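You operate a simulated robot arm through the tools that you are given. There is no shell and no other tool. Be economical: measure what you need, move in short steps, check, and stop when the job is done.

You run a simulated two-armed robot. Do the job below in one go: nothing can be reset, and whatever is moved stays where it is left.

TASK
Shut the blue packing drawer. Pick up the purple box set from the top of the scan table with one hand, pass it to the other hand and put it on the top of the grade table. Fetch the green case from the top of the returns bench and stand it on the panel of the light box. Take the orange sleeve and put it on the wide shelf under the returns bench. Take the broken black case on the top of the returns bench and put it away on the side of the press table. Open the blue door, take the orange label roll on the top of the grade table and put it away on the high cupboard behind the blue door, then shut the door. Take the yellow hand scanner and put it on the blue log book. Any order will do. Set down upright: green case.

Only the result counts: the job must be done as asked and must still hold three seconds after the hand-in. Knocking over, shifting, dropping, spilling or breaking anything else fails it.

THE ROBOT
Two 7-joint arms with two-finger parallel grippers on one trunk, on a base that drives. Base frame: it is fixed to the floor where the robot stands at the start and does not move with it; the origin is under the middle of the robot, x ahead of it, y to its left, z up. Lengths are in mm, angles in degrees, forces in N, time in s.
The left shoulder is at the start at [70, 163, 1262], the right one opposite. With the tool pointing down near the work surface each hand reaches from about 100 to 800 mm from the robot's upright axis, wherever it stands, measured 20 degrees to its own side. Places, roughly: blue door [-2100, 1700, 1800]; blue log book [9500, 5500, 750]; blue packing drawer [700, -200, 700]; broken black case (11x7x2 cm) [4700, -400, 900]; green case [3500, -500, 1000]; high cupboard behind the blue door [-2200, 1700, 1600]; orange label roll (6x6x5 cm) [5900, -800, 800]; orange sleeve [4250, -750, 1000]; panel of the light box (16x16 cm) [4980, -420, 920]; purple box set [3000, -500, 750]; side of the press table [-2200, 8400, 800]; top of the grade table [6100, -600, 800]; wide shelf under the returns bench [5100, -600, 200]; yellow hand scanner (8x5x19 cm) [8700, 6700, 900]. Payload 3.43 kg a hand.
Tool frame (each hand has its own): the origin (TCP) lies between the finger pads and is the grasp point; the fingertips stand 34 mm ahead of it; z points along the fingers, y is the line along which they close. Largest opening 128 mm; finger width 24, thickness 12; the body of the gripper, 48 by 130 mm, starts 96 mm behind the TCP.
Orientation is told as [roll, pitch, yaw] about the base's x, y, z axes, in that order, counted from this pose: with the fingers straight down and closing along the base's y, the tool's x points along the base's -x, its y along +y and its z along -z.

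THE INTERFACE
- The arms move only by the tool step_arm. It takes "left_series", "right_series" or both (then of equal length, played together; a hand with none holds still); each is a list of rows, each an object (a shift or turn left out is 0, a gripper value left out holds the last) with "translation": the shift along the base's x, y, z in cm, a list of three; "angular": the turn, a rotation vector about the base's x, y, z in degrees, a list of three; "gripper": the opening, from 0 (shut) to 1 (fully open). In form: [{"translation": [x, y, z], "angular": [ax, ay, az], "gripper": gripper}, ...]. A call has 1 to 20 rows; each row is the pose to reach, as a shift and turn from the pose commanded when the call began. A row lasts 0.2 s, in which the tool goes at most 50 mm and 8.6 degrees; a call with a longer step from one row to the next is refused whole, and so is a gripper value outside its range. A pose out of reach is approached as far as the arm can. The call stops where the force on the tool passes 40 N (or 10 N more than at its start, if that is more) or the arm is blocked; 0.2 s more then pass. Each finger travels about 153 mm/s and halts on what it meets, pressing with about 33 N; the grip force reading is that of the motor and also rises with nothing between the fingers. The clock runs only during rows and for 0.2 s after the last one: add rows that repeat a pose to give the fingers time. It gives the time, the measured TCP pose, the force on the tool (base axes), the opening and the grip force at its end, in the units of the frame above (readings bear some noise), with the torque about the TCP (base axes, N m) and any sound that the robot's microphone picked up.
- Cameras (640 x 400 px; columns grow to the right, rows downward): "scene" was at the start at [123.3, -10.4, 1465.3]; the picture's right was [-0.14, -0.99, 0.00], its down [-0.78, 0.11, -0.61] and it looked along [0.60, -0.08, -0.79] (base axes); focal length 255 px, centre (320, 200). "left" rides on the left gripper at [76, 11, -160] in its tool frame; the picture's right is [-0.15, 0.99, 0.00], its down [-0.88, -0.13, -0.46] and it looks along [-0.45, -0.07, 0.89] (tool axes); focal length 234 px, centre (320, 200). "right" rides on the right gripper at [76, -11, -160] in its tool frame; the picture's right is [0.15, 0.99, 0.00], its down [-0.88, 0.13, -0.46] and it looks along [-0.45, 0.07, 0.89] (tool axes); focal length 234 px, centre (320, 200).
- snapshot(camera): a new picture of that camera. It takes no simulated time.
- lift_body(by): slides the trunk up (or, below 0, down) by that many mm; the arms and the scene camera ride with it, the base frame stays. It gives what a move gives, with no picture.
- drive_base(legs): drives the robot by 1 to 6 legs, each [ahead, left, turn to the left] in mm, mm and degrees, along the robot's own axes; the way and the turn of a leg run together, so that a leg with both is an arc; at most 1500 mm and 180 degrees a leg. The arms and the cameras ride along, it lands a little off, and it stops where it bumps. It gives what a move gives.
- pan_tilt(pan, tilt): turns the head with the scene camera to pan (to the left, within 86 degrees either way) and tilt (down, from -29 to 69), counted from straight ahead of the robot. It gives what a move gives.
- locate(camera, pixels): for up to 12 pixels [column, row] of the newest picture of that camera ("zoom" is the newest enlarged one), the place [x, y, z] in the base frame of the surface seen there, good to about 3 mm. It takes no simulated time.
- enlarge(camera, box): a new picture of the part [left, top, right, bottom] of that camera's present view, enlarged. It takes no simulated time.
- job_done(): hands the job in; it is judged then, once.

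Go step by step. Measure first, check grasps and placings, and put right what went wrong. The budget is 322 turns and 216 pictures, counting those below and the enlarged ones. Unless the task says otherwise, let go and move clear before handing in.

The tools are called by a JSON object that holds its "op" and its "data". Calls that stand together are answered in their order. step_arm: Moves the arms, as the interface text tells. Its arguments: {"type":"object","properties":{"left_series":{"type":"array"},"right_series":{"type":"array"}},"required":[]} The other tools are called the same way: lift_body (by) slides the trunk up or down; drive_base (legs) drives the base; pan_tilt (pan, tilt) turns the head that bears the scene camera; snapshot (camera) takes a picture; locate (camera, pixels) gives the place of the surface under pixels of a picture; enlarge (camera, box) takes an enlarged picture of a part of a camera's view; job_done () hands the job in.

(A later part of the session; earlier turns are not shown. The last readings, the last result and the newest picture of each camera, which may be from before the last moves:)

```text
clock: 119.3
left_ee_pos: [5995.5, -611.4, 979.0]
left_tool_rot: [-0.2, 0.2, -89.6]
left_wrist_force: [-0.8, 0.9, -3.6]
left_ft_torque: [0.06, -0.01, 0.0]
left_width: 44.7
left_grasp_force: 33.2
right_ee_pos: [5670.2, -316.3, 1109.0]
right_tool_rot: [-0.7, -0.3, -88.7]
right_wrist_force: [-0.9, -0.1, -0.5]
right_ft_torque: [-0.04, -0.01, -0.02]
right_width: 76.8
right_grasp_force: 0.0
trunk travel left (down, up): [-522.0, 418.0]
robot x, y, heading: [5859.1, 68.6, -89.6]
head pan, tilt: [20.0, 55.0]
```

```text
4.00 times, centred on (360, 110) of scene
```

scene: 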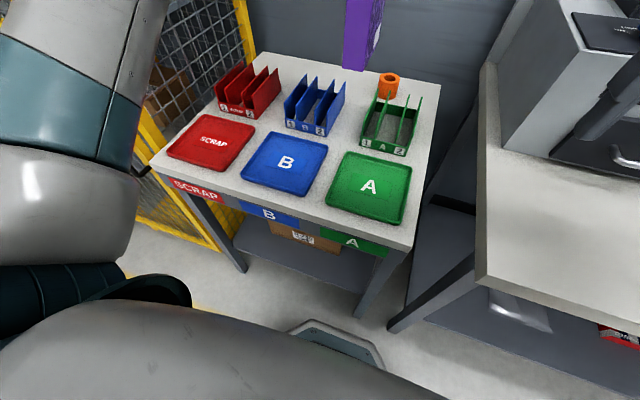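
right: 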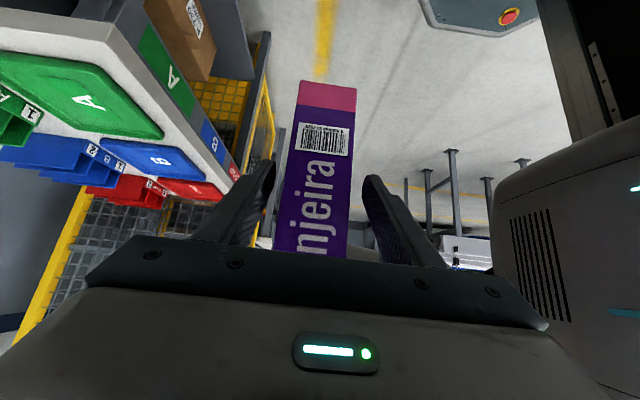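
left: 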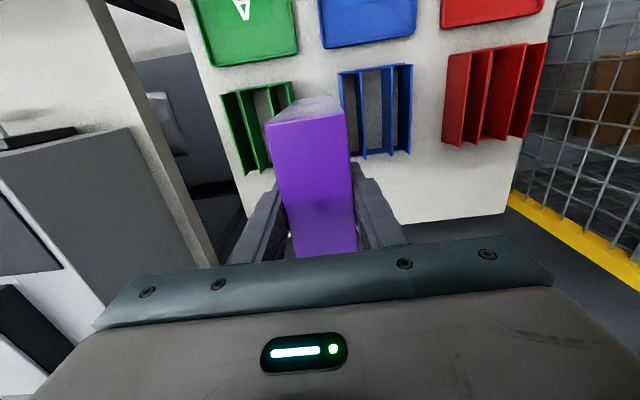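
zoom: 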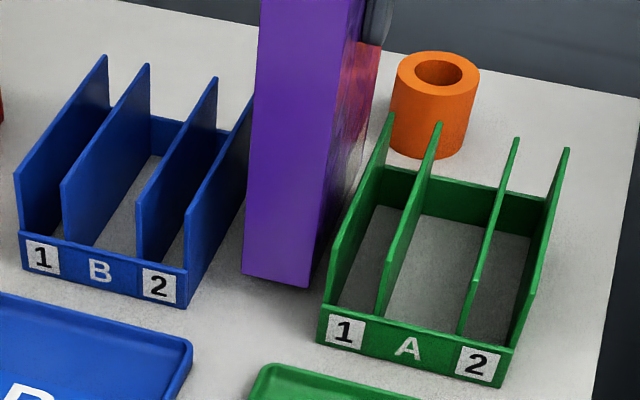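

Neatly in the slot, a little above the table. Lower until contact, then release.

{"op": "step_arm", "data": {"left_series": [{"translation": [0.2, 0, -0.6]}, {"translation": [0.2, 0, -1.2]}, {"translation": [0.2, 0, -1.5]}, {"translation": [0.2, 0, -1.6]}]}}

{"op": "enlarge", "data": {"camera": "scene", "box": [280, 60, 440, 160]}}

{"op": "locate", "data": {"camera": "zoom", "pixels": [[246, 280], [270, 286], [306, 290]]}}

```text
clock: 120.3
left_ee_pos: [5997.5, -611.7, 964.1]
left_tool_rot: [-0.3, 0.2, -89.8]
left_wrist_force: [-0.5, 0.9, -3.1]
left_ft_torque: [0.02, 0.04, 0.01]
left_width: 44.6
left_grasp_force: 32.6
right_ee_pos: [5670.6, -318.0, 1109.7]
right_tool_rot: [-0.9, -0.5, -88.7]
right_wrist_force: [0.0, 0.7, -0.7]
right_ft_torque: [-0.01, 0.02, -0.02]
right_width: 76.8
right_grasp_force: 0.1
trunk travel left (down, up): [-522.0, 418.0]
robot x, y, heading: [5859.5, 68.6, -89.5]
head pan, tilt: [20.0, 55.0]
```

```text
4.00 times, centred on (360, 110) of scene
```

zoom: 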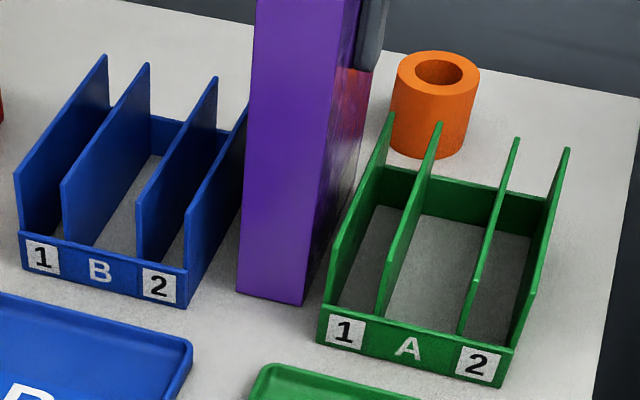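

```text
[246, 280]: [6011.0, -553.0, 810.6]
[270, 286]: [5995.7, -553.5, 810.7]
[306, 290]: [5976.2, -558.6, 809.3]
```

{"op": "step_arm", "data": {"left_series": [{"translation": [0, 0, -0.2]}, {"translation": [0, 0, -0.4]}, {"translation": [0, 0, -0.4]}]}}

{"op": "step_arm", "data": {"left_series": [{"translation": [0, 0, -0.2]}, {"translation": [0, 0, -0.3]}]}}

```text
clock: 121.1
left_ee_pos: [5997.5, -611.2, 963.6]
left_tool_rot: [-0.3, 0.1, -89.6]
left_wrist_force: [1.6, -6.9, 13.9]
left_ft_torque: [0.04, -0.63, -0.24]
left_width: 45.0
left_grasp_force: 33.3
right_ee_pos: [5670.5, -316.5, 1111.1]
right_tool_rot: [-0.9, -0.4, -88.6]
right_wrist_force: [0.9, 0.1, 0.4]
right_ft_torque: [-0.01, 0.0, 0.01]
right_width: 77.0
right_grasp_force: 0.1
trunk travel left (down, up): [-522.0, 418.0]
robot x, y, heading: [5860.0, 68.9, -89.5]
head pan, tilt: [20.0, 55.0]
```

```text
clock: 121.7
left_ee_pos: [5997.4, -610.7, 960.3]
left_tool_rot: [-0.4, 0.0, -89.7]
left_wrist_force: [2.9, -9.2, 29.3]
left_ft_torque: [-0.03, -1.21, -0.65]
left_width: 45.1
left_grasp_force: 33.0
right_ee_pos: [5669.0, -316.1, 1112.1]
right_tool_rot: [-0.8, -0.5, -88.8]
right_wrist_force: [0.3, 0.2, 0.6]
right_ft_torque: [-0.01, -0.01, 0.0]
right_width: 76.9
right_grasp_force: 0.0
trunk travel left (down, up): [-522.0, 418.0]
robot x, y, heading: [5855.7, 68.8, -89.7]
head pan, tilt: [20.0, 55.0]
```

Contact (29 N). Back up a touch and release, then rise.

{"op": "step_arm", "data": {"left_series": [{"translation": [0, 0, 0.4]}, {"translation": [0, 0, 0.4], "gripper": 0.6}, {"translation": [0, 0, 0.4], "gripper": 0.6}, {"translation": [0, 0, 3]}, {"translation": [0, 0, 7]}, {"translation": [0, 0, 11]}, {"translation": [0, 0, 15]}, {"translation": [0, 0, 19]}]}}

{"op": "snapshot", "data": {"camera": "scene"}}

```text
clock: 123.5
left_ee_pos: [5997.5, -609.2, 1149.9]
left_tool_rot: [-0.1, 0.2, -89.7]
left_wrist_force: [-0.9, -0.5, -0.2]
left_ft_torque: [-0.01, 0.01, 0.01]
left_width: 76.7
left_grasp_force: 0.2
right_ee_pos: [5668.6, -316.0, 1109.5]
right_tool_rot: [-0.7, -0.5, -88.7]
right_wrist_force: [-0.4, 0.0, -0.2]
right_ft_torque: [-0.05, -0.01, -0.02]
right_width: 76.7
right_grasp_force: 0.0
trunk travel left (down, up): [-522.0, 418.0]
robot x, y, heading: [5854.7, 69.4, -89.7]
head pan, tilt: [20.0, 55.0]
```

```text
163 pictures are left
```

scene: 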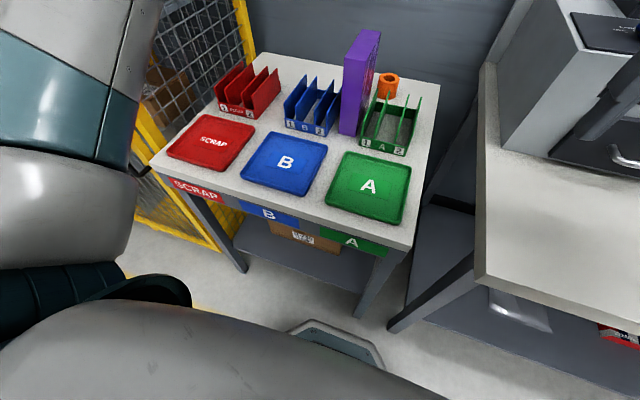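

Box set stands on the grade table. Next, the orange roll behind rack A: nudge the robot ahead and put the left hand over it.

{"op": "drive_base", "data": {"legs": [[55, 0, 0]]}}

{"op": "step_arm", "data": {"left_series": [{"translation": [-2, -2, 0], "gripper": 0.7}, {"translation": [-4, -4, 0]}, {"translation": [-6, -6, 0]}, {"translation": [-7.5, -8.2, 0]}, {"translation": [-7.5, -8.2, -4]}, {"translation": [-7.5, -8.2, -4]}]}}

{"op": "snapshot", "data": {"camera": "left"}}

```text
clock: 124.4
left_ee_pos: [5997.3, -664.6, 1149.5]
left_tool_rot: [-0.3, 0.3, -89.8]
left_wrist_force: [-0.5, -0.6, 0.1]
left_ft_torque: [0.05, 0.02, -0.03]
left_width: 76.8
left_grasp_force: 0.0
right_ee_pos: [5669.9, -371.5, 1110.5]
right_tool_rot: [-0.9, -0.4, -88.8]
right_wrist_force: [-0.3, -0.4, -0.1]
right_ft_torque: [0.04, 0.02, 0.02]
right_width: 76.7
right_grasp_force: 0.1
trunk travel left (down, up): [-522.0, 418.0]
robot x, y, heading: [5858.3, 16.5, -89.8]
head pan, tilt: [20.0, 55.0]
```

```text
clock: 125.8
left_ee_pos: [5922.1, -738.6, 1106.2]
left_tool_rot: [0.0, 0.1, -89.9]
left_wrist_force: [-0.8, 0.4, -0.5]
left_ft_torque: [-0.05, -0.05, 0.01]
left_width: 89.6
left_grasp_force: 0.1
left hand out of reach, approached as far as the arm can: row 3, 4, 5, 6
right_ee_pos: [5666.7, -369.7, 1109.8]
right_tool_rot: [-0.6, -0.3, -88.9]
right_wrist_force: [0.1, 0.3, -0.3]
right_ft_torque: [0.02, -0.07, -0.03]
right_width: 77.0
right_grasp_force: 0.1
trunk travel left (down, up): [-522.0, 418.0]
robot x, y, heading: [5859.5, 14.9, -89.6]
head pan, tilt: [20.0, 55.0]
```

```text
162 pictures are left
```

left: 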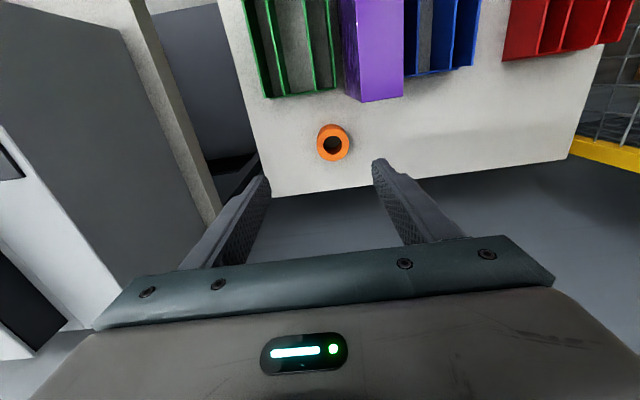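

{"op": "locate", "data": {"camera": "left", "pixels": [[333, 126], [320, 145], [346, 145], [332, 158], [355, 99], [378, 102], [300, 190]]}}

{"op": "step_arm", "data": {"left_series": [{"translation": [0, 0, -4]}, {"translation": [0, 0, -8]}, {"translation": [0, 0, -12]}, {"translation": [0, 0, -16]}, {"translation": [0, 0, -16]}]}}

{"op": "snapshot", "data": {"camera": "left"}}

```text
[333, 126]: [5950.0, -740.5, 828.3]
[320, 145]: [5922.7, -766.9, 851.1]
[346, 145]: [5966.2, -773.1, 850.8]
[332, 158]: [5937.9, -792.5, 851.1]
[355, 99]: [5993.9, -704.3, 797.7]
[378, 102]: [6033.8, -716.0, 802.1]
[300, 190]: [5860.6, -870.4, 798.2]
```

```text
clock: 127.0
left_ee_pos: [5925.3, -736.4, 942.7]
left_tool_rot: [-0.3, 0.1, -89.7]
left_wrist_force: [0.2, 0.7, 0.4]
left_ft_torque: [-0.04, 0.01, 0.01]
left_width: 89.5
left_grasp_force: 0.0
right_ee_pos: [5670.2, -370.4, 1110.1]
right_tool_rot: [-0.8, -0.4, -88.7]
right_wrist_force: [-0.2, -0.6, 0.7]
right_ft_torque: [-0.02, -0.03, 0.01]
right_width: 76.7
right_grasp_force: 0.0
trunk travel left (down, up): [-522.0, 418.0]
robot x, y, heading: [5857.8, 14.3, -89.7]
head pan, tilt: [20.0, 55.0]
```

```text
161 pictures are left
```

left: 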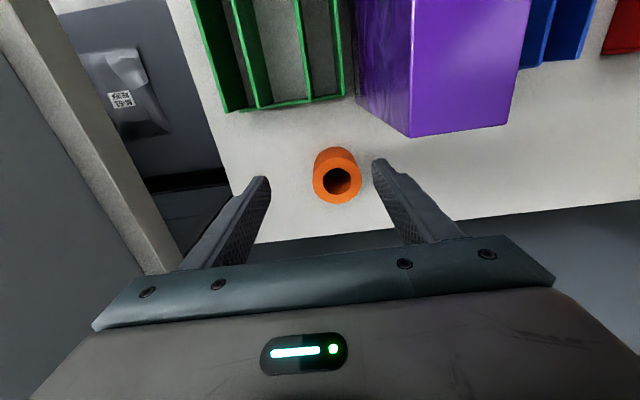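

{"op": "locate", "data": {"camera": "left", "pixels": [[317, 183], [357, 178], [336, 200], [338, 163], [324, 195], [350, 195]]}}

```text
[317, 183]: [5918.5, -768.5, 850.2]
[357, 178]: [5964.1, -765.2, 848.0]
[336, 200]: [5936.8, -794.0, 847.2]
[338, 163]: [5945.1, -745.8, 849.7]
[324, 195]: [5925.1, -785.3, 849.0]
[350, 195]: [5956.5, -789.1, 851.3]
```

Roll centre (5941,-769), top 850. I need ~30 mm more reach: nudge 12 mm ahead and tilt the tool 10° forward.

{"op": "drive_base", "data": {"legs": [[14, 0, 0]]}}

{"op": "step_arm", "data": {"left_series": [{"translation": [0.8, -0.5, 0], "angular": [-5, 0, 0]}, {"translation": [1.6, -1.5, -1], "angular": [-10, 0, 0]}, {"translation": [1.6, -2, -2], "angular": [-10, 0, 0]}, {"translation": [1.6, -2, -2], "angular": [-10, 0, 0]}]}}

{"op": "snapshot", "data": {"camera": "left"}}

```text
clock: 127.8
left_ee_pos: [5926.1, -749.6, 944.4]
left_tool_rot: [-0.3, 0.2, -89.8]
left_wrist_force: [0.2, 0.5, 0.2]
left_ft_torque: [-0.04, -0.01, 0.02]
left_width: 89.6
left_grasp_force: 0.1
right_ee_pos: [5668.7, -383.5, 1109.6]
right_tool_rot: [-0.8, -0.6, -88.7]
right_wrist_force: [0.0, 0.1, 0.4]
right_ft_torque: [-0.01, 0.01, 0.01]
right_width: 77.0
right_grasp_force: 0.0
trunk travel left (down, up): [-522.0, 418.0]
robot x, y, heading: [5858.9, 2.8, -89.7]
head pan, tilt: [20.0, 55.0]
```

```text
clock: 128.8
left_ee_pos: [5942.0, -769.8, 922.9]
left_tool_rot: [-0.3, -9.8, -89.7]
left_wrist_force: [-1.4, 0.3, 0.6]
left_ft_torque: [-0.02, 0.0, 0.0]
left_width: 89.7
left_grasp_force: 0.1
right_ee_pos: [5670.6, -383.1, 1109.2]
right_tool_rot: [-0.8, -0.4, -88.8]
right_wrist_force: [-0.6, -0.2, 0.9]
right_ft_torque: [-0.01, 0.0, 0.01]
right_width: 76.9
right_grasp_force: 0.0
trunk travel left (down, up): [-522.0, 418.0]
robot x, y, heading: [5858.3, 0.0, -89.7]
head pan, tilt: [20.0, 55.0]
```

```text
160 pictures are left
```

left: 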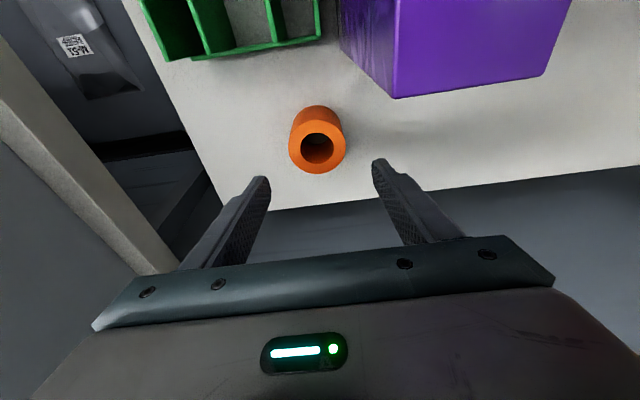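

Roll is centred between the fingers. Descend and grip.

{"op": "step_arm", "data": {"left_series": [{"translation": [0, 0, -3]}, {"translation": [0, 0, -6]}, {"translation": [0, 0, -7.8]}, {"translation": [0, 0, -7.8]}]}}

{"op": "snapshot", "data": {"camera": "left"}}

```text
clock: 129.8
left_ee_pos: [5944.0, -769.9, 865.3]
left_tool_rot: [-0.6, -11.3, -89.5]
left_wrist_force: [-0.2, -0.4, -0.4]
left_ft_torque: [-0.01, 0.02, -0.02]
left_width: 89.5
left_grasp_force: 0.0
right_ee_pos: [5671.5, -378.9, 1114.1]
right_tool_rot: [-0.8, -0.8, -88.8]
right_wrist_force: [-0.6, -0.1, 0.4]
right_ft_torque: [0.02, -0.03, 0.02]
right_width: 76.8
right_grasp_force: 0.1
trunk travel left (down, up): [-522.0, 418.0]
robot x, y, heading: [5860.1, -3.4, -89.7]
head pan, tilt: [20.0, 55.0]
```

```text
159 pictures are left
```

left: 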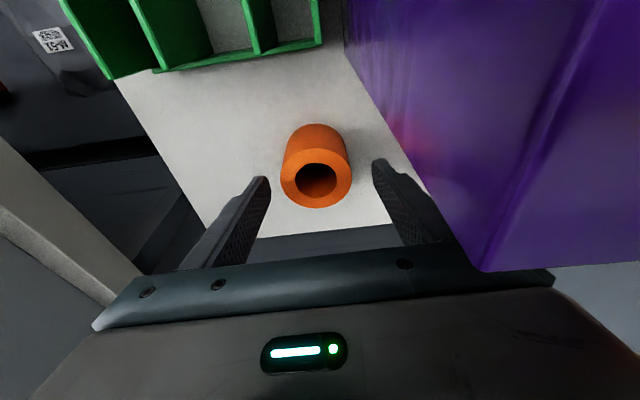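

The hand stopped 20 mm short and the right arm shifted; something may be touching. Check the scene.

{"op": "enlarge", "data": {"camera": "scene", "box": [240, 0, 480, 150]}}

```text
2.67 times, centred on (360, 75) of scene
```

zoom: 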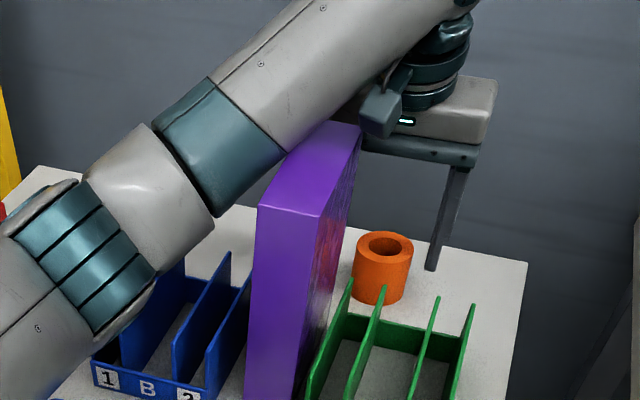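

The left forearm is touching the purple box's top. Lifting straight up and checking the box.

{"op": "step_arm", "data": {"left_series": [{"translation": [0, 0, 3]}, {"translation": [0, 0, 7]}, {"translation": [0, 0, 11]}, {"translation": [0, 0, 15]}, {"translation": [0, 0, 19]}, {"translation": [0, 0, 22]}]}}

{"op": "enlarge", "data": {"camera": "scene", "box": [240, 0, 480, 150]}}

```text
clock: 131.2
left_ee_pos: [5939.0, -770.8, 1067.9]
left_tool_rot: [-0.2, -9.7, -89.8]
left_wrist_force: [0.2, -0.1, 0.4]
left_ft_torque: [0.01, -0.02, 0.04]
left_width: 89.9
left_grasp_force: 0.1
right_ee_pos: [5669.0, -384.2, 1109.0]
right_tool_rot: [-0.7, -0.4, -88.7]
right_wrist_force: [-0.3, -0.5, 0.3]
right_ft_torque: [-0.02, 0.0, -0.01]
right_width: 77.0
right_grasp_force: 0.2
trunk travel left (down, up): [-522.0, 418.0]
robot x, y, heading: [5854.5, -1.6, -89.8]
head pan, tilt: [20.0, 55.0]
```

```text
2.67 times, centred on (360, 75) of scene
```

zoom: 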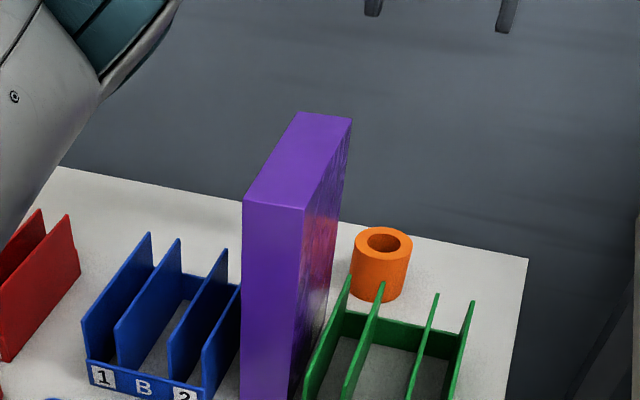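

Box unharmed. I'll raise the trunk 220 mm so that the left forearm comes from higher, then lower the hand part way and check clearance.

{"op": "lift_body", "data": {"by": 220}}

{"op": "step_arm", "data": {"left_series": [{"translation": [0, 0, -5]}, {"translation": [0, 0, -10]}, {"translation": [0, 0, -15]}, {"translation": [0, 0, -20]}, {"translation": [0, 0, -25]}, {"translation": [0, 0, -30]}, {"translation": [0, 0, -34]}, {"translation": [0, 0, -34]}]}}

{"op": "snapshot", "data": {"camera": "scene"}}

```text
clock: 133.5
left_ee_pos: [5939.5, -771.9, 1287.8]
left_tool_rot: [-0.4, -9.9, -89.8]
left_wrist_force: [-0.2, 0.6, 1.2]
left_ft_torque: [0.02, -0.02, -0.04]
left_width: 89.5
left_grasp_force: 0.1
right_ee_pos: [5670.3, -384.6, 1330.6]
right_tool_rot: [-0.7, -0.4, -88.9]
right_wrist_force: [-0.3, -0.5, -0.5]
right_ft_torque: [0.0, -0.01, -0.02]
right_width: 76.7
right_grasp_force: 0.1
trunk travel left (down, up): [-742.0, 198.0]
robot x, y, heading: [5861.4, -1.9, -89.6]
head pan, tilt: [20.0, 55.0]
```

```text
clock: 135.3
left_ee_pos: [5937.6, -770.1, 946.1]
left_tool_rot: [-0.3, -9.8, -89.8]
left_wrist_force: [-0.5, -0.4, 0.2]
left_ft_torque: [-0.03, -0.01, 0.04]
left_width: 89.5
left_grasp_force: 0.2
right_ee_pos: [5669.5, -382.8, 1328.9]
right_tool_rot: [-0.8, -0.3, -88.8]
right_wrist_force: [-0.1, -0.4, 0.2]
right_ft_torque: [0.0, -0.03, -0.01]
right_width: 76.9
right_grasp_force: 0.0
trunk travel left (down, up): [-742.0, 198.0]
robot x, y, heading: [5855.3, 0.7, -89.5]
head pan, tilt: [20.0, 55.0]
```

```text
156 pictures are left
```

scene: 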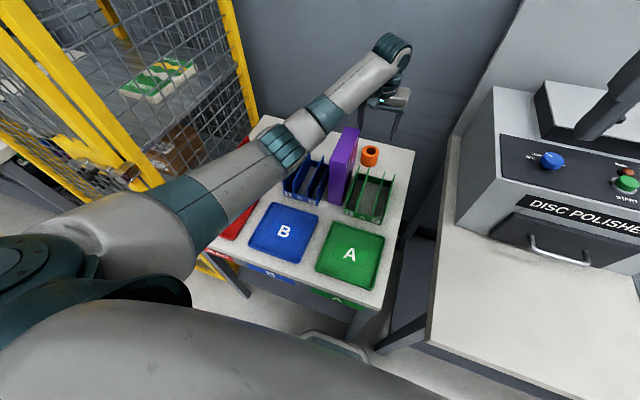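

{"op": "locate", "data": {"camera": "scene", "pixels": [[345, 95], [320, 118], [300, 132], [370, 70], [335, 125], [343, 130]]}}

{"op": "enlarge", "data": {"camera": "scene", "box": [260, 20, 440, 220]}}

```text
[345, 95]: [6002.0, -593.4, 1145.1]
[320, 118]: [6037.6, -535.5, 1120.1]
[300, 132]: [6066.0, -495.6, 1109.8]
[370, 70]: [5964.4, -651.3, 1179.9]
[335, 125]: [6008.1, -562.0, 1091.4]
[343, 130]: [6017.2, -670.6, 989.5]
```

```text
2.00 times, centred on (350, 120) of scene
```

zoom: 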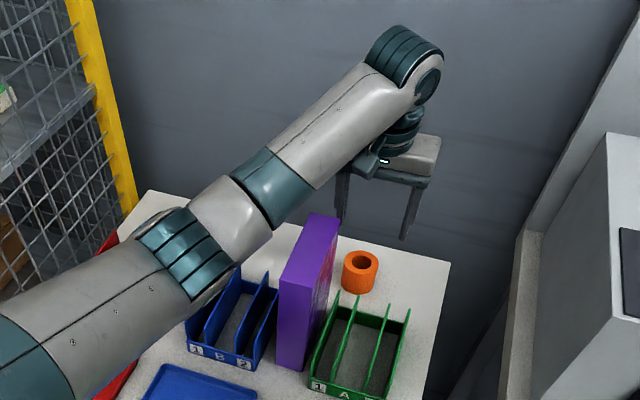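

Forearm underside would still be close to the box. Raise the trunk fully and recheck.

{"op": "lift_body", "data": {"by": 190}}

{"op": "step_arm", "data": {"left_series": [{"translation": [0, 0, -5]}, {"translation": [0, 0, -10]}, {"translation": [0, 0, -15]}, {"translation": [0, 0, -19]}, {"translation": [0, 0, -22]}, {"translation": [0, 0, -22]}]}}

{"op": "snapshot", "data": {"camera": "scene"}}

```text
clock: 137.4
left_ee_pos: [5937.8, -771.1, 1137.4]
left_tool_rot: [-0.2, -9.8, -89.8]
left_wrist_force: [0.3, 0.2, -0.4]
left_ft_torque: [-0.02, 0.01, 0.0]
left_width: 89.5
left_grasp_force: 0.0
right_ee_pos: [5669.1, -384.4, 1519.5]
right_tool_rot: [-0.8, -0.4, -88.8]
right_wrist_force: [0.7, 0.3, 0.0]
right_ft_torque: [-0.01, 0.0, 0.0]
right_width: 76.7
right_grasp_force: 0.0
trunk travel left (down, up): [-932.0, 8.0]
robot x, y, heading: [5858.6, 2.0, -89.8]
head pan, tilt: [20.0, 55.0]
```

```text
clock: 138.8
left_ee_pos: [5939.7, -772.8, 918.5]
left_tool_rot: [-0.3, -9.8, -89.8]
left_wrist_force: [-0.6, 0.2, -0.1]
left_ft_torque: [-0.02, 0.02, 0.0]
left_width: 89.6
left_grasp_force: 0.1
right_ee_pos: [5670.1, -384.6, 1520.4]
right_tool_rot: [-0.7, -0.4, -88.7]
right_wrist_force: [-0.3, 0.2, 0.2]
right_ft_torque: [0.0, 0.0, -0.01]
right_width: 77.1
right_grasp_force: 0.1
trunk travel left (down, up): [-932.0, 8.0]
robot x, y, heading: [5854.6, 0.7, -89.5]
head pan, tilt: [20.0, 55.0]
```

```text
154 pictures are left
```

scene: 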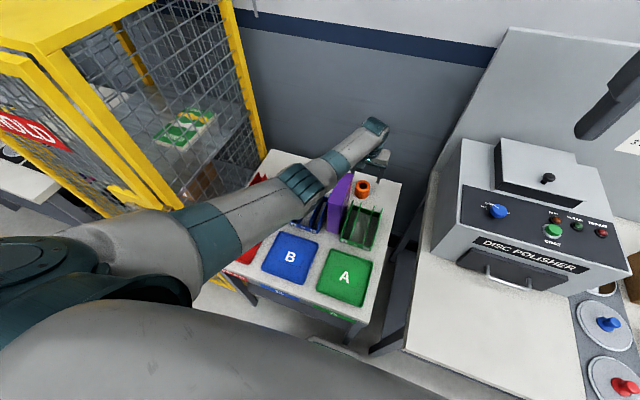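

{"op": "enlarge", "data": {"camera": "scene", "box": [260, 90, 420, 240]}}

{"op": "locate", "data": {"camera": "scene", "pixels": [[343, 153], [330, 165], [300, 180], [365, 135], [335, 172], [342, 180], [350, 165]]}}

```text
2.67 times, centred on (340, 165) of scene
```

zoom: 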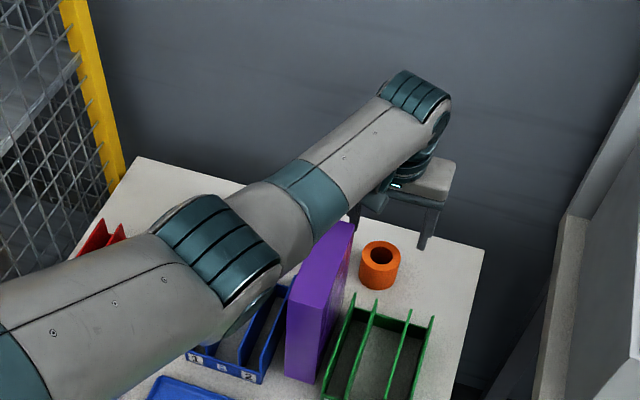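

```text
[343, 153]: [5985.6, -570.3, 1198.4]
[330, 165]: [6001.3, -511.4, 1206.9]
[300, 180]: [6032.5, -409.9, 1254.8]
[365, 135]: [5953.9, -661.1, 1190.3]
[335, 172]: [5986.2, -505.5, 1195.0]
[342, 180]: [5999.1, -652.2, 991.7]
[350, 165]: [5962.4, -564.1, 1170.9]
```

Forearm underside now ~1090 over the box (top 992). Lower in two stages.

{"op": "step_arm", "data": {"left_series": [{"translation": [0, 0.2, -2]}, {"translation": [0, 0.2, -4]}, {"translation": [0, 0.2, -5.5]}, {"translation": [0, 0.2, -5.5]}]}}

{"op": "enlarge", "data": {"camera": "scene", "box": [260, 90, 420, 240]}}

{"op": "snapshot", "data": {"camera": "left"}}

```text
clock: 139.8
left_ee_pos: [5938.1, -768.7, 863.5]
left_tool_rot: [-0.4, -9.8, -89.8]
left_wrist_force: [-0.5, -0.2, -0.7]
left_ft_torque: [-0.03, -0.03, 0.02]
left_width: 89.6
left_grasp_force: 0.1
right_ee_pos: [5670.4, -385.0, 1520.2]
right_tool_rot: [-0.9, -0.4, -88.8]
right_wrist_force: [0.0, -0.4, -0.6]
right_ft_torque: [0.02, 0.03, 0.0]
right_width: 76.8
right_grasp_force: 0.0
trunk travel left (down, up): [-932.0, 8.0]
robot x, y, heading: [5859.2, 1.3, -89.7]
head pan, tilt: [20.0, 55.0]
```

```text
2.67 times, centred on (340, 165) of scene
```

zoom: 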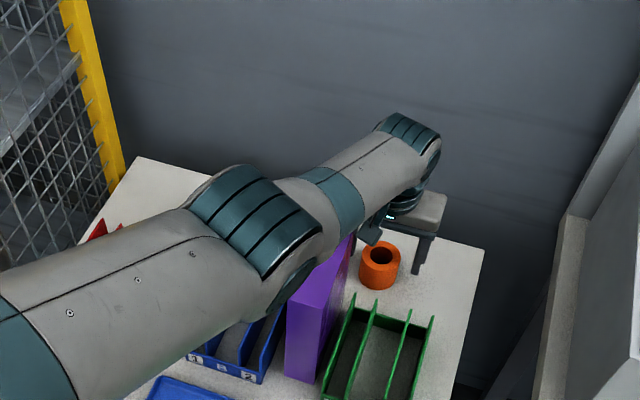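

```text
151 pictures are left
```

left: 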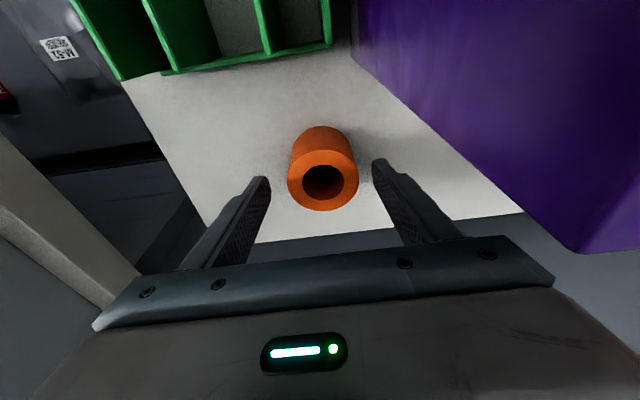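

{"op": "step_arm", "data": {"left_series": [{"translation": [0.1, 0, -1]}, {"translation": [0.1, 0, -1.9]}, {"translation": [0.1, 0, -1.9], "gripper": 0.4}, {"translation": [0.1, 0, -1.9], "gripper": 0.2}, {"translation": [0.1, 0, -1.9], "gripper": 0}]}}

{"op": "snapshot", "data": {"camera": "left"}}

```text
clock: 141.0
left_ee_pos: [5941.5, -762.2, 846.5]
left_tool_rot: [-0.3, -9.8, -89.8]
left_wrist_force: [-0.3, 0.6, 0.1]
left_ft_torque: [0.01, -0.02, 0.02]
left_width: 56.7
left_grasp_force: 33.2
left hand out of reach, approached as far as the arm can: row 1, 2, 3, 4, 5
right_ee_pos: [5670.9, -385.4, 1519.9]
right_tool_rot: [-0.8, -0.5, -88.9]
right_wrist_force: [0.2, 0.9, -0.5]
right_ft_torque: [0.0, 0.01, 0.02]
right_width: 76.8
right_grasp_force: 0.1
trunk travel left (down, up): [-932.0, 8.0]
robot x, y, heading: [5860.1, 1.5, -90.0]
head pan, tilt: [20.0, 55.0]
```

```text
150 pictures are left
```

left: 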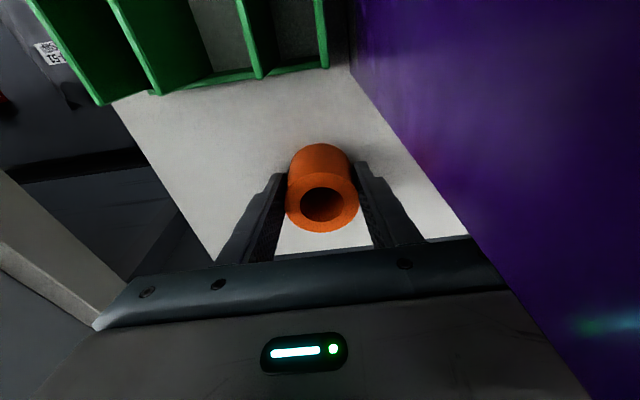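

Roll gripped (56.7 mm). Lift straight up.

{"op": "step_arm", "data": {"left_series": [{"translation": [-0.2, -0.3, 2]}, {"translation": [-0.5, -0.5, 5]}, {"translation": [-0.5, -0.5, 9]}, {"translation": [-0.5, -0.5, 13]}, {"translation": [-0.5, -0.5, 17]}, {"translation": [-0.5, -0.5, 21]}, {"translation": [-0.5, -0.5, 25]}, {"translation": [-0.5, 3, 28]}, {"translation": [-0.5, 7, 30]}, {"translation": [-0.5, 11, 32]}, {"translation": [-0.5, 15, 32]}, {"translation": [-0.5, 19, 32]}]}}

{"op": "snapshot", "data": {"camera": "scene"}}

{"op": "snapshot", "data": {"camera": "left"}}

```text
clock: 143.6
left_ee_pos: [5937.9, -731.5, 1125.9]
left_tool_rot: [-0.3, -9.8, -89.8]
left_wrist_force: [-0.5, -0.3, -1.6]
left_ft_torque: [0.02, -0.02, 0.02]
left_width: 56.8
left_grasp_force: 32.3
left hand out of reach, approached as far as the arm can: row 9, 10, 11, 12
right_ee_pos: [5669.9, -384.6, 1519.4]
right_tool_rot: [-0.8, -0.4, -88.8]
right_wrist_force: [0.5, 0.5, 0.5]
right_ft_torque: [-0.01, 0.03, 0.02]
right_width: 76.6
right_grasp_force: 0.2
trunk travel left (down, up): [-932.0, 8.0]
robot x, y, heading: [5856.9, 0.7, -89.6]
head pan, tilt: [20.0, 55.0]
```

```text
149 pictures are left
```

scene: 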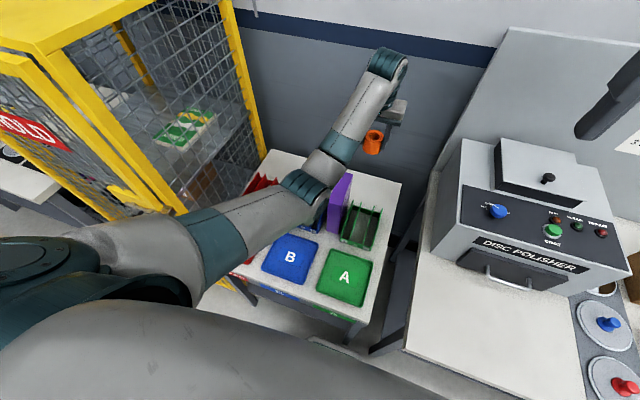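

```text
148 pictures are left
```

left: 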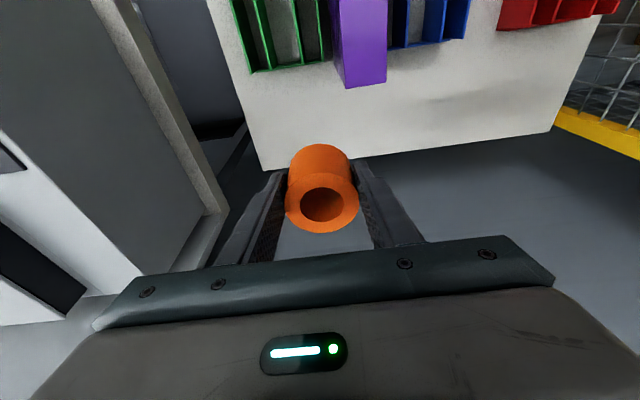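

Roll is held. Back away from the table.

{"op": "locate", "data": {"camera": "scene", "pixels": [[300, 185], [320, 165], [345, 120], [270, 200]]}}

{"op": "drive_base", "data": {"legs": [[-380, 0, 0]]}}

{"op": "step_arm", "data": {"left_series": [{"translation": [1, 3, -1], "angular": [5, 0, 0]}, {"translation": [2, 6, -3], "angular": [10, 0, 0]}, {"translation": [3, 10, -3], "angular": [10, 0, 0]}, {"translation": [4, 14, -3], "angular": [10, 0, 0]}, {"translation": [5, 18, -3], "angular": [10, 0, 0]}, {"translation": [5, 22, -3], "angular": [10, 0, 0]}, {"translation": [5, 26, -3], "angular": [10, 0, 0]}]}}

{"op": "lift_body", "data": {"by": -200}}

{"op": "snapshot", "data": {"camera": "scene"}}

```text
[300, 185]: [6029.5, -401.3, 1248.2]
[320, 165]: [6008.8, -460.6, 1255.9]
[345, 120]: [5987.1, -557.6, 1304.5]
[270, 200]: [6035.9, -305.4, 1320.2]
```

```text
clock: 146.0
left_ee_pos: [5936.3, -353.5, 1123.4]
left_tool_rot: [-0.3, -9.6, -89.9]
left_wrist_force: [-0.3, -0.6, -0.7]
left_ft_torque: [0.04, 0.01, 0.0]
left_width: 56.6
left_grasp_force: 32.8
right_ee_pos: [5667.4, -6.6, 1519.4]
right_tool_rot: [-0.8, -0.3, -88.9]
right_wrist_force: [-0.6, -0.5, 0.5]
right_ft_torque: [0.0, 0.01, -0.01]
right_width: 76.8
right_grasp_force: 0.1
trunk travel left (down, up): [-932.0, 8.0]
robot x, y, heading: [5857.2, 378.2, -89.7]
head pan, tilt: [20.0, 55.0]
```

```text
clock: 147.6
left_ee_pos: [5987.8, -93.1, 1096.2]
left_tool_rot: [-0.3, 0.2, -89.9]
left_wrist_force: [0.8, 0.2, -0.4]
left_ft_torque: [-0.03, -0.02, -0.03]
left_width: 56.9
left_grasp_force: 32.5
right_ee_pos: [5668.6, -3.1, 1519.5]
right_tool_rot: [-0.8, -0.5, -88.8]
right_wrist_force: [0.0, 0.3, 0.6]
right_ft_torque: [-0.02, 0.04, -0.03]
right_width: 77.0
right_grasp_force: 0.0
trunk travel left (down, up): [-932.0, 8.0]
robot x, y, heading: [5856.8, 375.8, -89.8]
head pan, tilt: [20.0, 55.0]
```

```text
clock: 149.8
left_ee_pos: [5985.6, -93.8, 896.7]
left_tool_rot: [-0.3, 0.2, -89.9]
left_wrist_force: [-0.2, 0.8, -0.8]
left_ft_torque: [0.03, 0.0, 0.0]
left_width: 56.7
left_grasp_force: 33.3
right_ee_pos: [5668.5, -4.9, 1320.2]
right_tool_rot: [-0.8, -0.5, -88.9]
right_wrist_force: [-1.0, 0.0, 0.1]
right_ft_torque: [-0.01, 0.0, -0.02]
right_width: 76.7
right_grasp_force: 0.0
trunk travel left (down, up): [-732.0, 208.0]
robot x, y, heading: [5857.6, 381.6, -89.7]
head pan, tilt: [20.0, 55.0]
```

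```text
147 pictures are left
```

scene: 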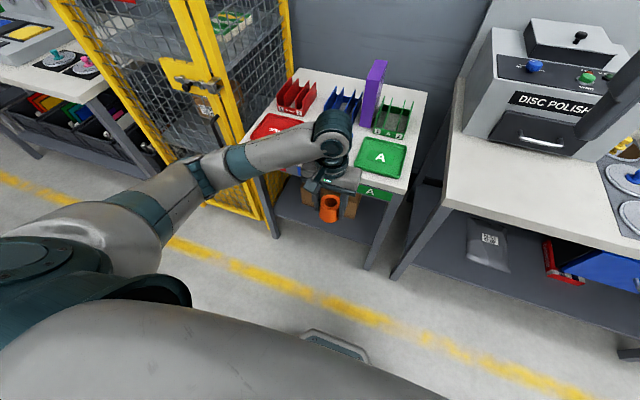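

Next to the returns bench. Raise the left hand for travel, drive right to x≈4850 and look.

{"op": "step_arm", "data": {"left_series": [{"translation": [0, 2, 5]}, {"translation": [0, 4, 10]}, {"translation": [0, 5, 15]}, {"translation": [0, 5, 20]}, {"translation": [0, 5, 25]}], "right_series": [{"translation": [0, 0, -4]}, {"translation": [0, 0, -8]}, {"translation": [0, 0, -12]}, {"translation": [0, 0, -15]}, {"translation": [0, 0, -15]}]}}

{"op": "drive_base", "data": {"legs": [[0, -1000, 0]]}}

{"op": "pan_tilt", "data": {"pan": 0, "tilt": 45}}

{"op": "snapshot", "data": {"camera": "scene"}}

```text
refused: row 1 steps farther than a row can; nothing moved
```

```text
clock: 155.0
left_ee_pos: [4979.8, -97.4, 897.1]
left_tool_rot: [-0.2, 0.2, -89.9]
left_wrist_force: [-0.6, 0.8, -1.0]
left_ft_torque: [0.04, -0.01, 0.04]
left_width: 56.9
left_grasp_force: 32.3
right_ee_pos: [4661.1, -7.4, 1319.8]
right_tool_rot: [-0.8, -0.3, -88.9]
right_wrist_force: [-0.1, 0.5, -0.8]
right_ft_torque: [0.0, 0.01, -0.01]
right_width: 76.8
right_grasp_force: 0.1
trunk travel left (down, up): [-732.0, 208.0]
robot x, y, heading: [4852.9, 377.8, -89.9]
head pan, tilt: [20.0, 55.0]
```

```text
clock: 155.8
left_ee_pos: [4980.6, -97.5, 896.4]
left_tool_rot: [-0.3, 0.2, -89.9]
left_wrist_force: [0.5, -0.4, -0.4]
left_ft_torque: [0.0, -0.03, 0.01]
left_width: 56.7
left_grasp_force: 32.9
right_ee_pos: [4661.8, -7.0, 1319.7]
right_tool_rot: [-0.8, -0.5, -88.8]
right_wrist_force: [0.4, 0.3, -0.3]
right_ft_torque: [0.04, -0.02, 0.03]
right_width: 76.9
right_grasp_force: 0.1
trunk travel left (down, up): [-732.0, 208.0]
robot x, y, heading: [4850.5, 376.9, -90.0]
head pan, tilt: [0.0, 45.0]
```

```text
146 pictures are left
```

scene: 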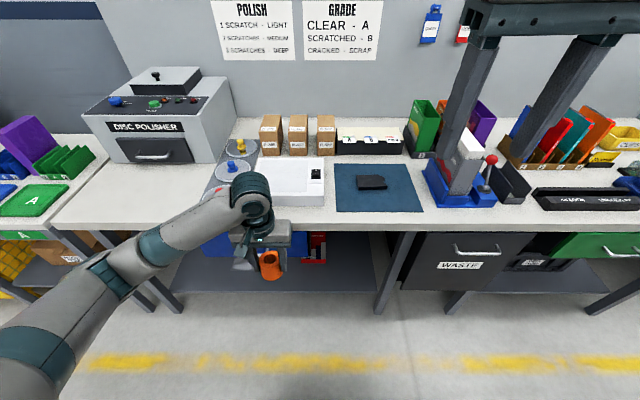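

{"op": "enlarge", "data": {"camera": "scene", "box": [220, 100, 460, 310]}}

{"op": "locate", "data": {"camera": "scene", "pixels": [[265, 160], [322, 160], [290, 180], [262, 203], [322, 203], [316, 175], [372, 182], [360, 178], [386, 180], [372, 190], [340, 240], [300, 280]]}}

```text
1.90 times, centred on (340, 205) of scene
```

zoom: 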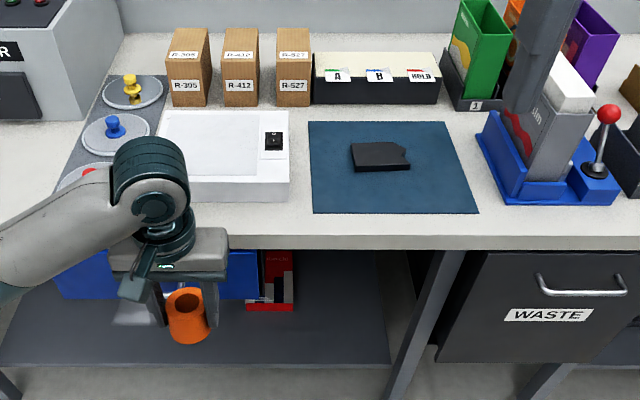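

```text
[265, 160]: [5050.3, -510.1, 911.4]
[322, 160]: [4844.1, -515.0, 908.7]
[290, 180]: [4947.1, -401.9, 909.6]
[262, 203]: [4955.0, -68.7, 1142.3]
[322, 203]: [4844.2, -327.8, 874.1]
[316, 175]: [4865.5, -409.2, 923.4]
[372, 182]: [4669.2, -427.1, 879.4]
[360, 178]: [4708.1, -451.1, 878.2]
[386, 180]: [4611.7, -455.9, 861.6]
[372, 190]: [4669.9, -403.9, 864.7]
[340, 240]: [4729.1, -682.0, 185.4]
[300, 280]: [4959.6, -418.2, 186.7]
```

{"op": "step_arm", "data": {"right_series": [{"translation": [3, -2, -3]}, {"translation": [5, -5, -6]}, {"translation": [6, -8, -9]}, {"translation": [6, -11, -12]}, {"translation": [6, -14, -15]}, {"translation": [6, -16, -18]}]}}

{"op": "drive_base", "data": {"legs": [[0, -600, 0]]}}

{"op": "snapshot", "data": {"camera": "scene"}}

```text
clock: 157.2
left_ee_pos: [4980.7, -97.7, 896.6]
left_tool_rot: [-0.3, 0.3, -89.9]
left_wrist_force: [-0.1, 0.1, -0.9]
left_ft_torque: [0.03, -0.01, -0.01]
left_width: 56.6
left_grasp_force: 33.0
right_ee_pos: [4721.7, -169.2, 1138.3]
right_tool_rot: [-0.7, -0.4, -88.8]
right_wrist_force: [0.8, 0.1, 0.1]
right_ft_torque: [0.03, -0.02, 0.02]
right_width: 76.8
right_grasp_force: 0.0
trunk travel left (down, up): [-732.0, 208.0]
robot x, y, heading: [4848.0, 377.4, -89.8]
head pan, tilt: [0.0, 45.0]
```

```text
clock: 160.5
left_ee_pos: [4393.8, -96.5, 896.2]
left_tool_rot: [-0.4, 0.2, -90.9]
left_wrist_force: [-0.2, -0.5, -0.4]
left_ft_torque: [-0.02, -0.03, 0.02]
left_width: 56.6
left_grasp_force: 32.8
right_ee_pos: [4134.8, -161.8, 1138.3]
right_tool_rot: [-0.8, -0.4, -90.0]
right_wrist_force: [-0.2, 0.4, -0.5]
right_ft_torque: [-0.01, 0.04, -0.03]
right_width: 76.8
right_grasp_force: 0.1
trunk travel left (down, up): [-732.0, 208.0]
robot x, y, heading: [4271.1, 380.5, -90.5]
head pan, tilt: [0.0, 45.0]
```

```text
144 pictures are left
```

scene: 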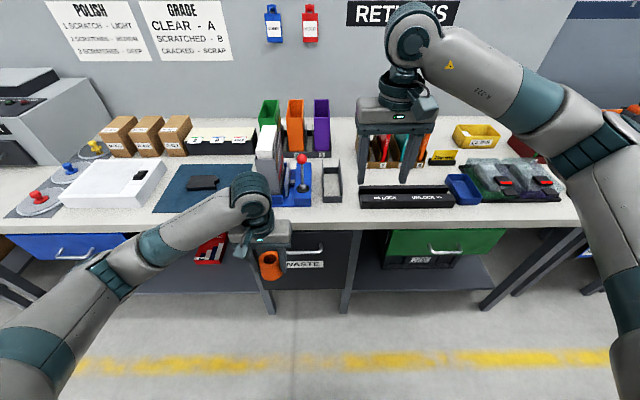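

{"op": "enlarge", "data": {"camera": "scene", "box": [230, 80, 350, 210]}}

{"op": "locate", "data": {"camera": "zoom", "pixels": [[303, 110], [325, 200], [375, 110], [300, 220], [345, 110], [340, 260], [400, 220], [215, 110], [450, 110], [300, 90], [345, 240], [290, 250]]}}

```text
3.08 times, centred on (290, 145) of scene
```

zoom: 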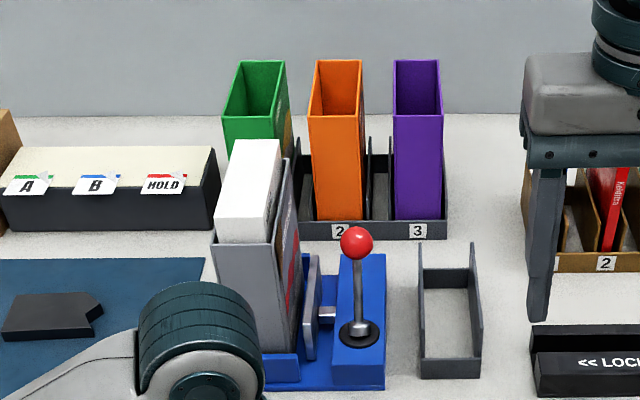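

```text
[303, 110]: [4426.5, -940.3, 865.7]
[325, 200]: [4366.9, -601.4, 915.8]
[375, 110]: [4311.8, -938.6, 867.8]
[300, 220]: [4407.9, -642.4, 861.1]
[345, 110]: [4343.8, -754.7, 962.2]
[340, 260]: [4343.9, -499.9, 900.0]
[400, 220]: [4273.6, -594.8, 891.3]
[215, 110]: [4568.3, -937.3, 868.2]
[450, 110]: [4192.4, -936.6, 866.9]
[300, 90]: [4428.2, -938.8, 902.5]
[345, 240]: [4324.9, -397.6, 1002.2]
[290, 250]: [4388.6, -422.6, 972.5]
```

The orange sleeve stands in holder slot 2 at x≈4352, front y≈-601. First raise the left hand (holding the roll) well clear, then approach.

{"op": "step_arm", "data": {"left_series": [{"translation": [0, 1, 4]}, {"translation": [0, 2, 8]}, {"translation": [0, 3, 12]}, {"translation": [0, 4, 16]}, {"translation": [0, 5, 20]}, {"translation": [0, 6, 24]}, {"translation": [0, 7, 28]}, {"translation": [0, 8, 32]}, {"translation": [0, 8, 36]}], "right_series": [{"translation": [0, 2, 2]}, {"translation": [0, 2, 4]}, {"translation": [0, 2, 6]}, {"translation": [0, 2, 6]}, {"translation": [0, 2, 6]}, {"translation": [0, 2, 6]}, {"translation": [0, 2, 6]}, {"translation": [0, 2, 6]}, {"translation": [0, 2, 6]}]}}

{"op": "drive_base", "data": {"legs": [[0, 240, 0.5], [230, 0, 0]]}}

{"op": "pan_tilt", "data": {"pan": -5, "tilt": 45}}

{"op": "snapshot", "data": {"camera": "scene"}}

```text
clock: 162.5
left_ee_pos: [4393.0, -14.8, 1257.0]
left_tool_rot: [-0.4, 0.2, -90.9]
left_wrist_force: [-1.1, -0.2, -1.2]
left_ft_torque: [0.0, -0.01, -0.01]
left_width: 56.8
left_grasp_force: 32.8
right_ee_pos: [4136.2, -141.5, 1198.7]
right_tool_rot: [-0.8, -0.4, -90.0]
right_wrist_force: [-0.8, -0.5, -0.5]
right_ft_torque: [0.01, -0.03, -0.02]
right_width: 76.8
right_grasp_force: 0.0
trunk travel left (down, up): [-732.0, 208.0]
robot x, y, heading: [4274.9, 382.0, -90.5]
head pan, tilt: [0.0, 45.0]
```

```text
clock: 165.7
left_ee_pos: [4636.6, -247.1, 1257.1]
left_tool_rot: [-0.3, 0.1, -90.6]
left_wrist_force: [0.2, -1.5, -0.7]
left_ft_torque: [0.03, 0.0, 0.01]
left_width: 56.3
left_grasp_force: 32.9
right_ee_pos: [4382.4, -375.9, 1200.1]
right_tool_rot: [-0.9, -0.4, -89.6]
right_wrist_force: [-0.1, 0.5, 0.1]
right_ft_torque: [-0.04, 0.06, 0.02]
right_width: 76.7
right_grasp_force: 0.1
trunk travel left (down, up): [-732.0, 208.0]
robot x, y, heading: [4517.0, 149.5, -90.6]
head pan, tilt: [0.0, 45.0]
```

```text
clock: 166.3
left_ee_pos: [4635.5, -249.6, 1255.9]
left_tool_rot: [-0.2, 0.3, -90.6]
left_wrist_force: [0.6, -0.6, -1.3]
left_ft_torque: [0.05, -0.01, 0.02]
left_width: 56.7
left_grasp_force: 32.7
right_ee_pos: [4381.2, -377.2, 1199.6]
right_tool_rot: [-0.9, -0.4, -89.6]
right_wrist_force: [-0.2, -0.6, -0.7]
right_ft_torque: [0.01, -0.02, 0.0]
right_width: 77.0
right_grasp_force: 0.1
trunk travel left (down, up): [-732.0, 208.0]
robot x, y, heading: [4514.8, 147.1, -90.4]
head pan, tilt: [-5.0, 45.0]
```

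```text
142 pictures are left
```

scene: 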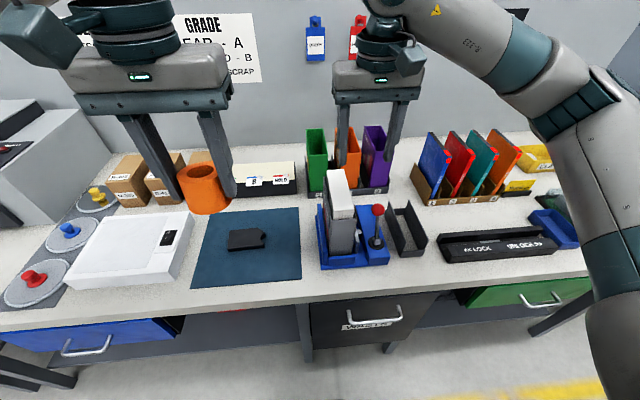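

{"op": "enlarge", "data": {"camera": "scene", "box": [280, 100, 420, 210]}}

{"op": "snapshot", "data": {"camera": "right"}}

```text
3.64 times, centred on (350, 155) of scene
```

zoom: 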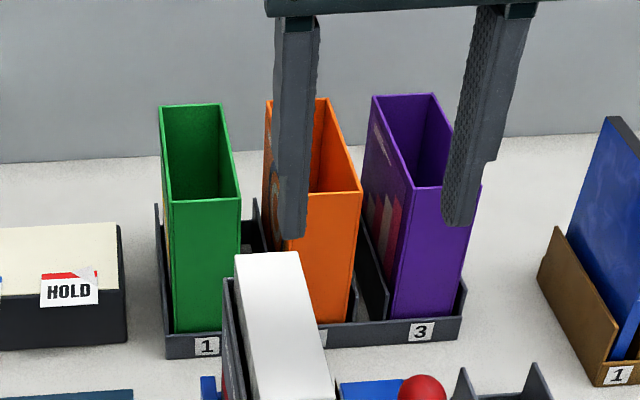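

```text
140 pictures are left
```

right: 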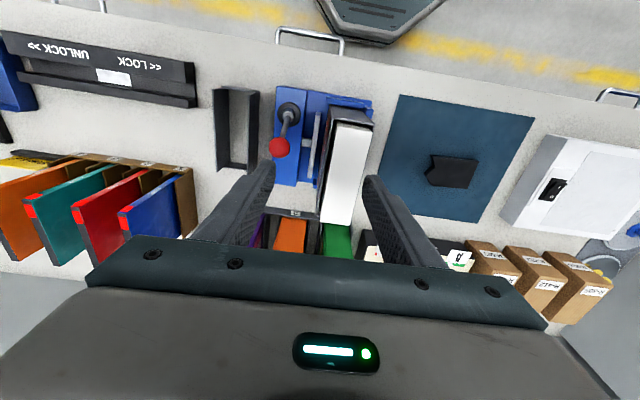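

{"op": "locate", "data": {"camera": "zoom", "pixels": [[310, 194], [358, 192], [345, 310], [316, 102], [240, 198], [415, 187], [470, 187], [438, 96], [320, 300], [176, 200], [258, 205], [365, 230]]}}

```text
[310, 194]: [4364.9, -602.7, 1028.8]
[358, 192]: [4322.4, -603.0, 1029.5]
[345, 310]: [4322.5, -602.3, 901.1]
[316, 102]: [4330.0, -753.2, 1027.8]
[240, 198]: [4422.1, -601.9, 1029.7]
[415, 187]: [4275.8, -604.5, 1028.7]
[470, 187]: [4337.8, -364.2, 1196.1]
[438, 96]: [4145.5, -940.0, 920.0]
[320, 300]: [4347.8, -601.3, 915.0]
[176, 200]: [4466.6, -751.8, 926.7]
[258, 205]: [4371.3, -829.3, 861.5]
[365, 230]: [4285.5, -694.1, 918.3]
```

Orange sleeve: x 4321–4371, y -602…-755, z 868–1030, 45–50 mm gaps each side. The right hand approaches tilted 45°.

{"op": "step_arm", "data": {"right_series": [{"translation": [-0.5, -2, 0], "angular": [-8, 0, 0], "gripper": 0.62}, {"translation": [-1, -4, 0], "angular": [-16, 0, 0]}, {"translation": [-1.5, -6, 0], "angular": [-24, 0, 0]}, {"translation": [-2, -8, 0], "angular": [-32, 0, 0]}, {"translation": [-2.5, -10, 0], "angular": [-40, 0, 0]}, {"translation": [-3, -12, 0], "angular": [-45, 0, 0]}, {"translation": [-3.5, -14, -3], "angular": [-45, 0, 0]}, {"translation": [-3.5, -16, -6], "angular": [-45, 0, 0]}, {"translation": [-3.5, -18, -9], "angular": [-45, 0, 0]}, {"translation": [-3.5, -18, -9], "angular": [-45, 0, 0]}]}}

{"op": "snapshot", "data": {"camera": "right"}}

{"op": "snapshot", "data": {"camera": "scene"}}

```text
clock: 168.5
left_ee_pos: [4636.0, -247.4, 1256.7]
left_tool_rot: [-0.3, 0.2, -90.6]
left_wrist_force: [-0.6, 0.2, -1.3]
left_ft_torque: [0.02, -0.04, -0.01]
left_width: 56.4
left_grasp_force: 32.6
right_ee_pos: [4346.7, -558.6, 1112.3]
right_tool_rot: [-1.2, -45.4, -89.4]
right_wrist_force: [0.0, -0.1, 0.6]
right_ft_torque: [-0.03, -0.02, 0.04]
right_width: 79.5
right_grasp_force: 0.1
trunk travel left (down, up): [-732.0, 208.0]
robot x, y, heading: [4514.6, 144.6, -90.3]
head pan, tilt: [-5.0, 45.0]
```

```text
139 pictures are left
```

right: 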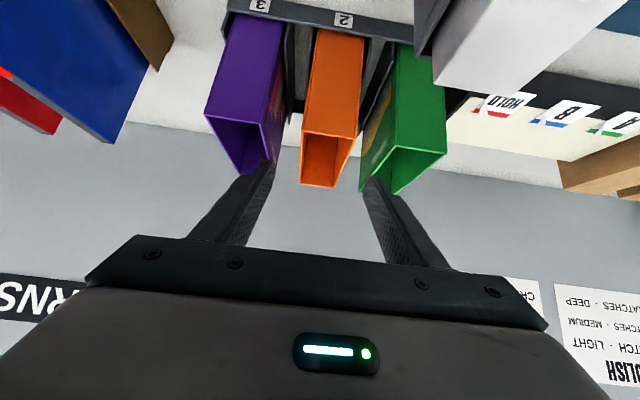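

```text
138 pictures are left
```

scene: 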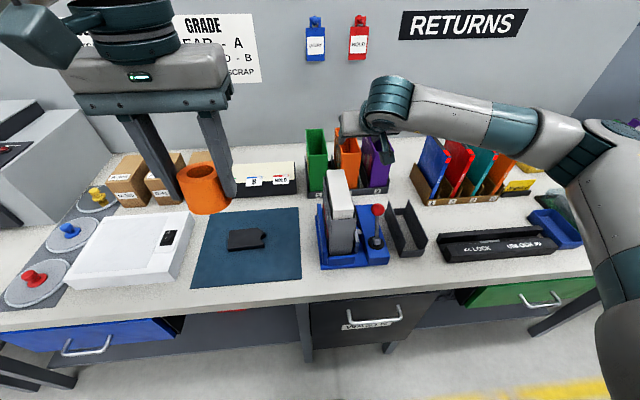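

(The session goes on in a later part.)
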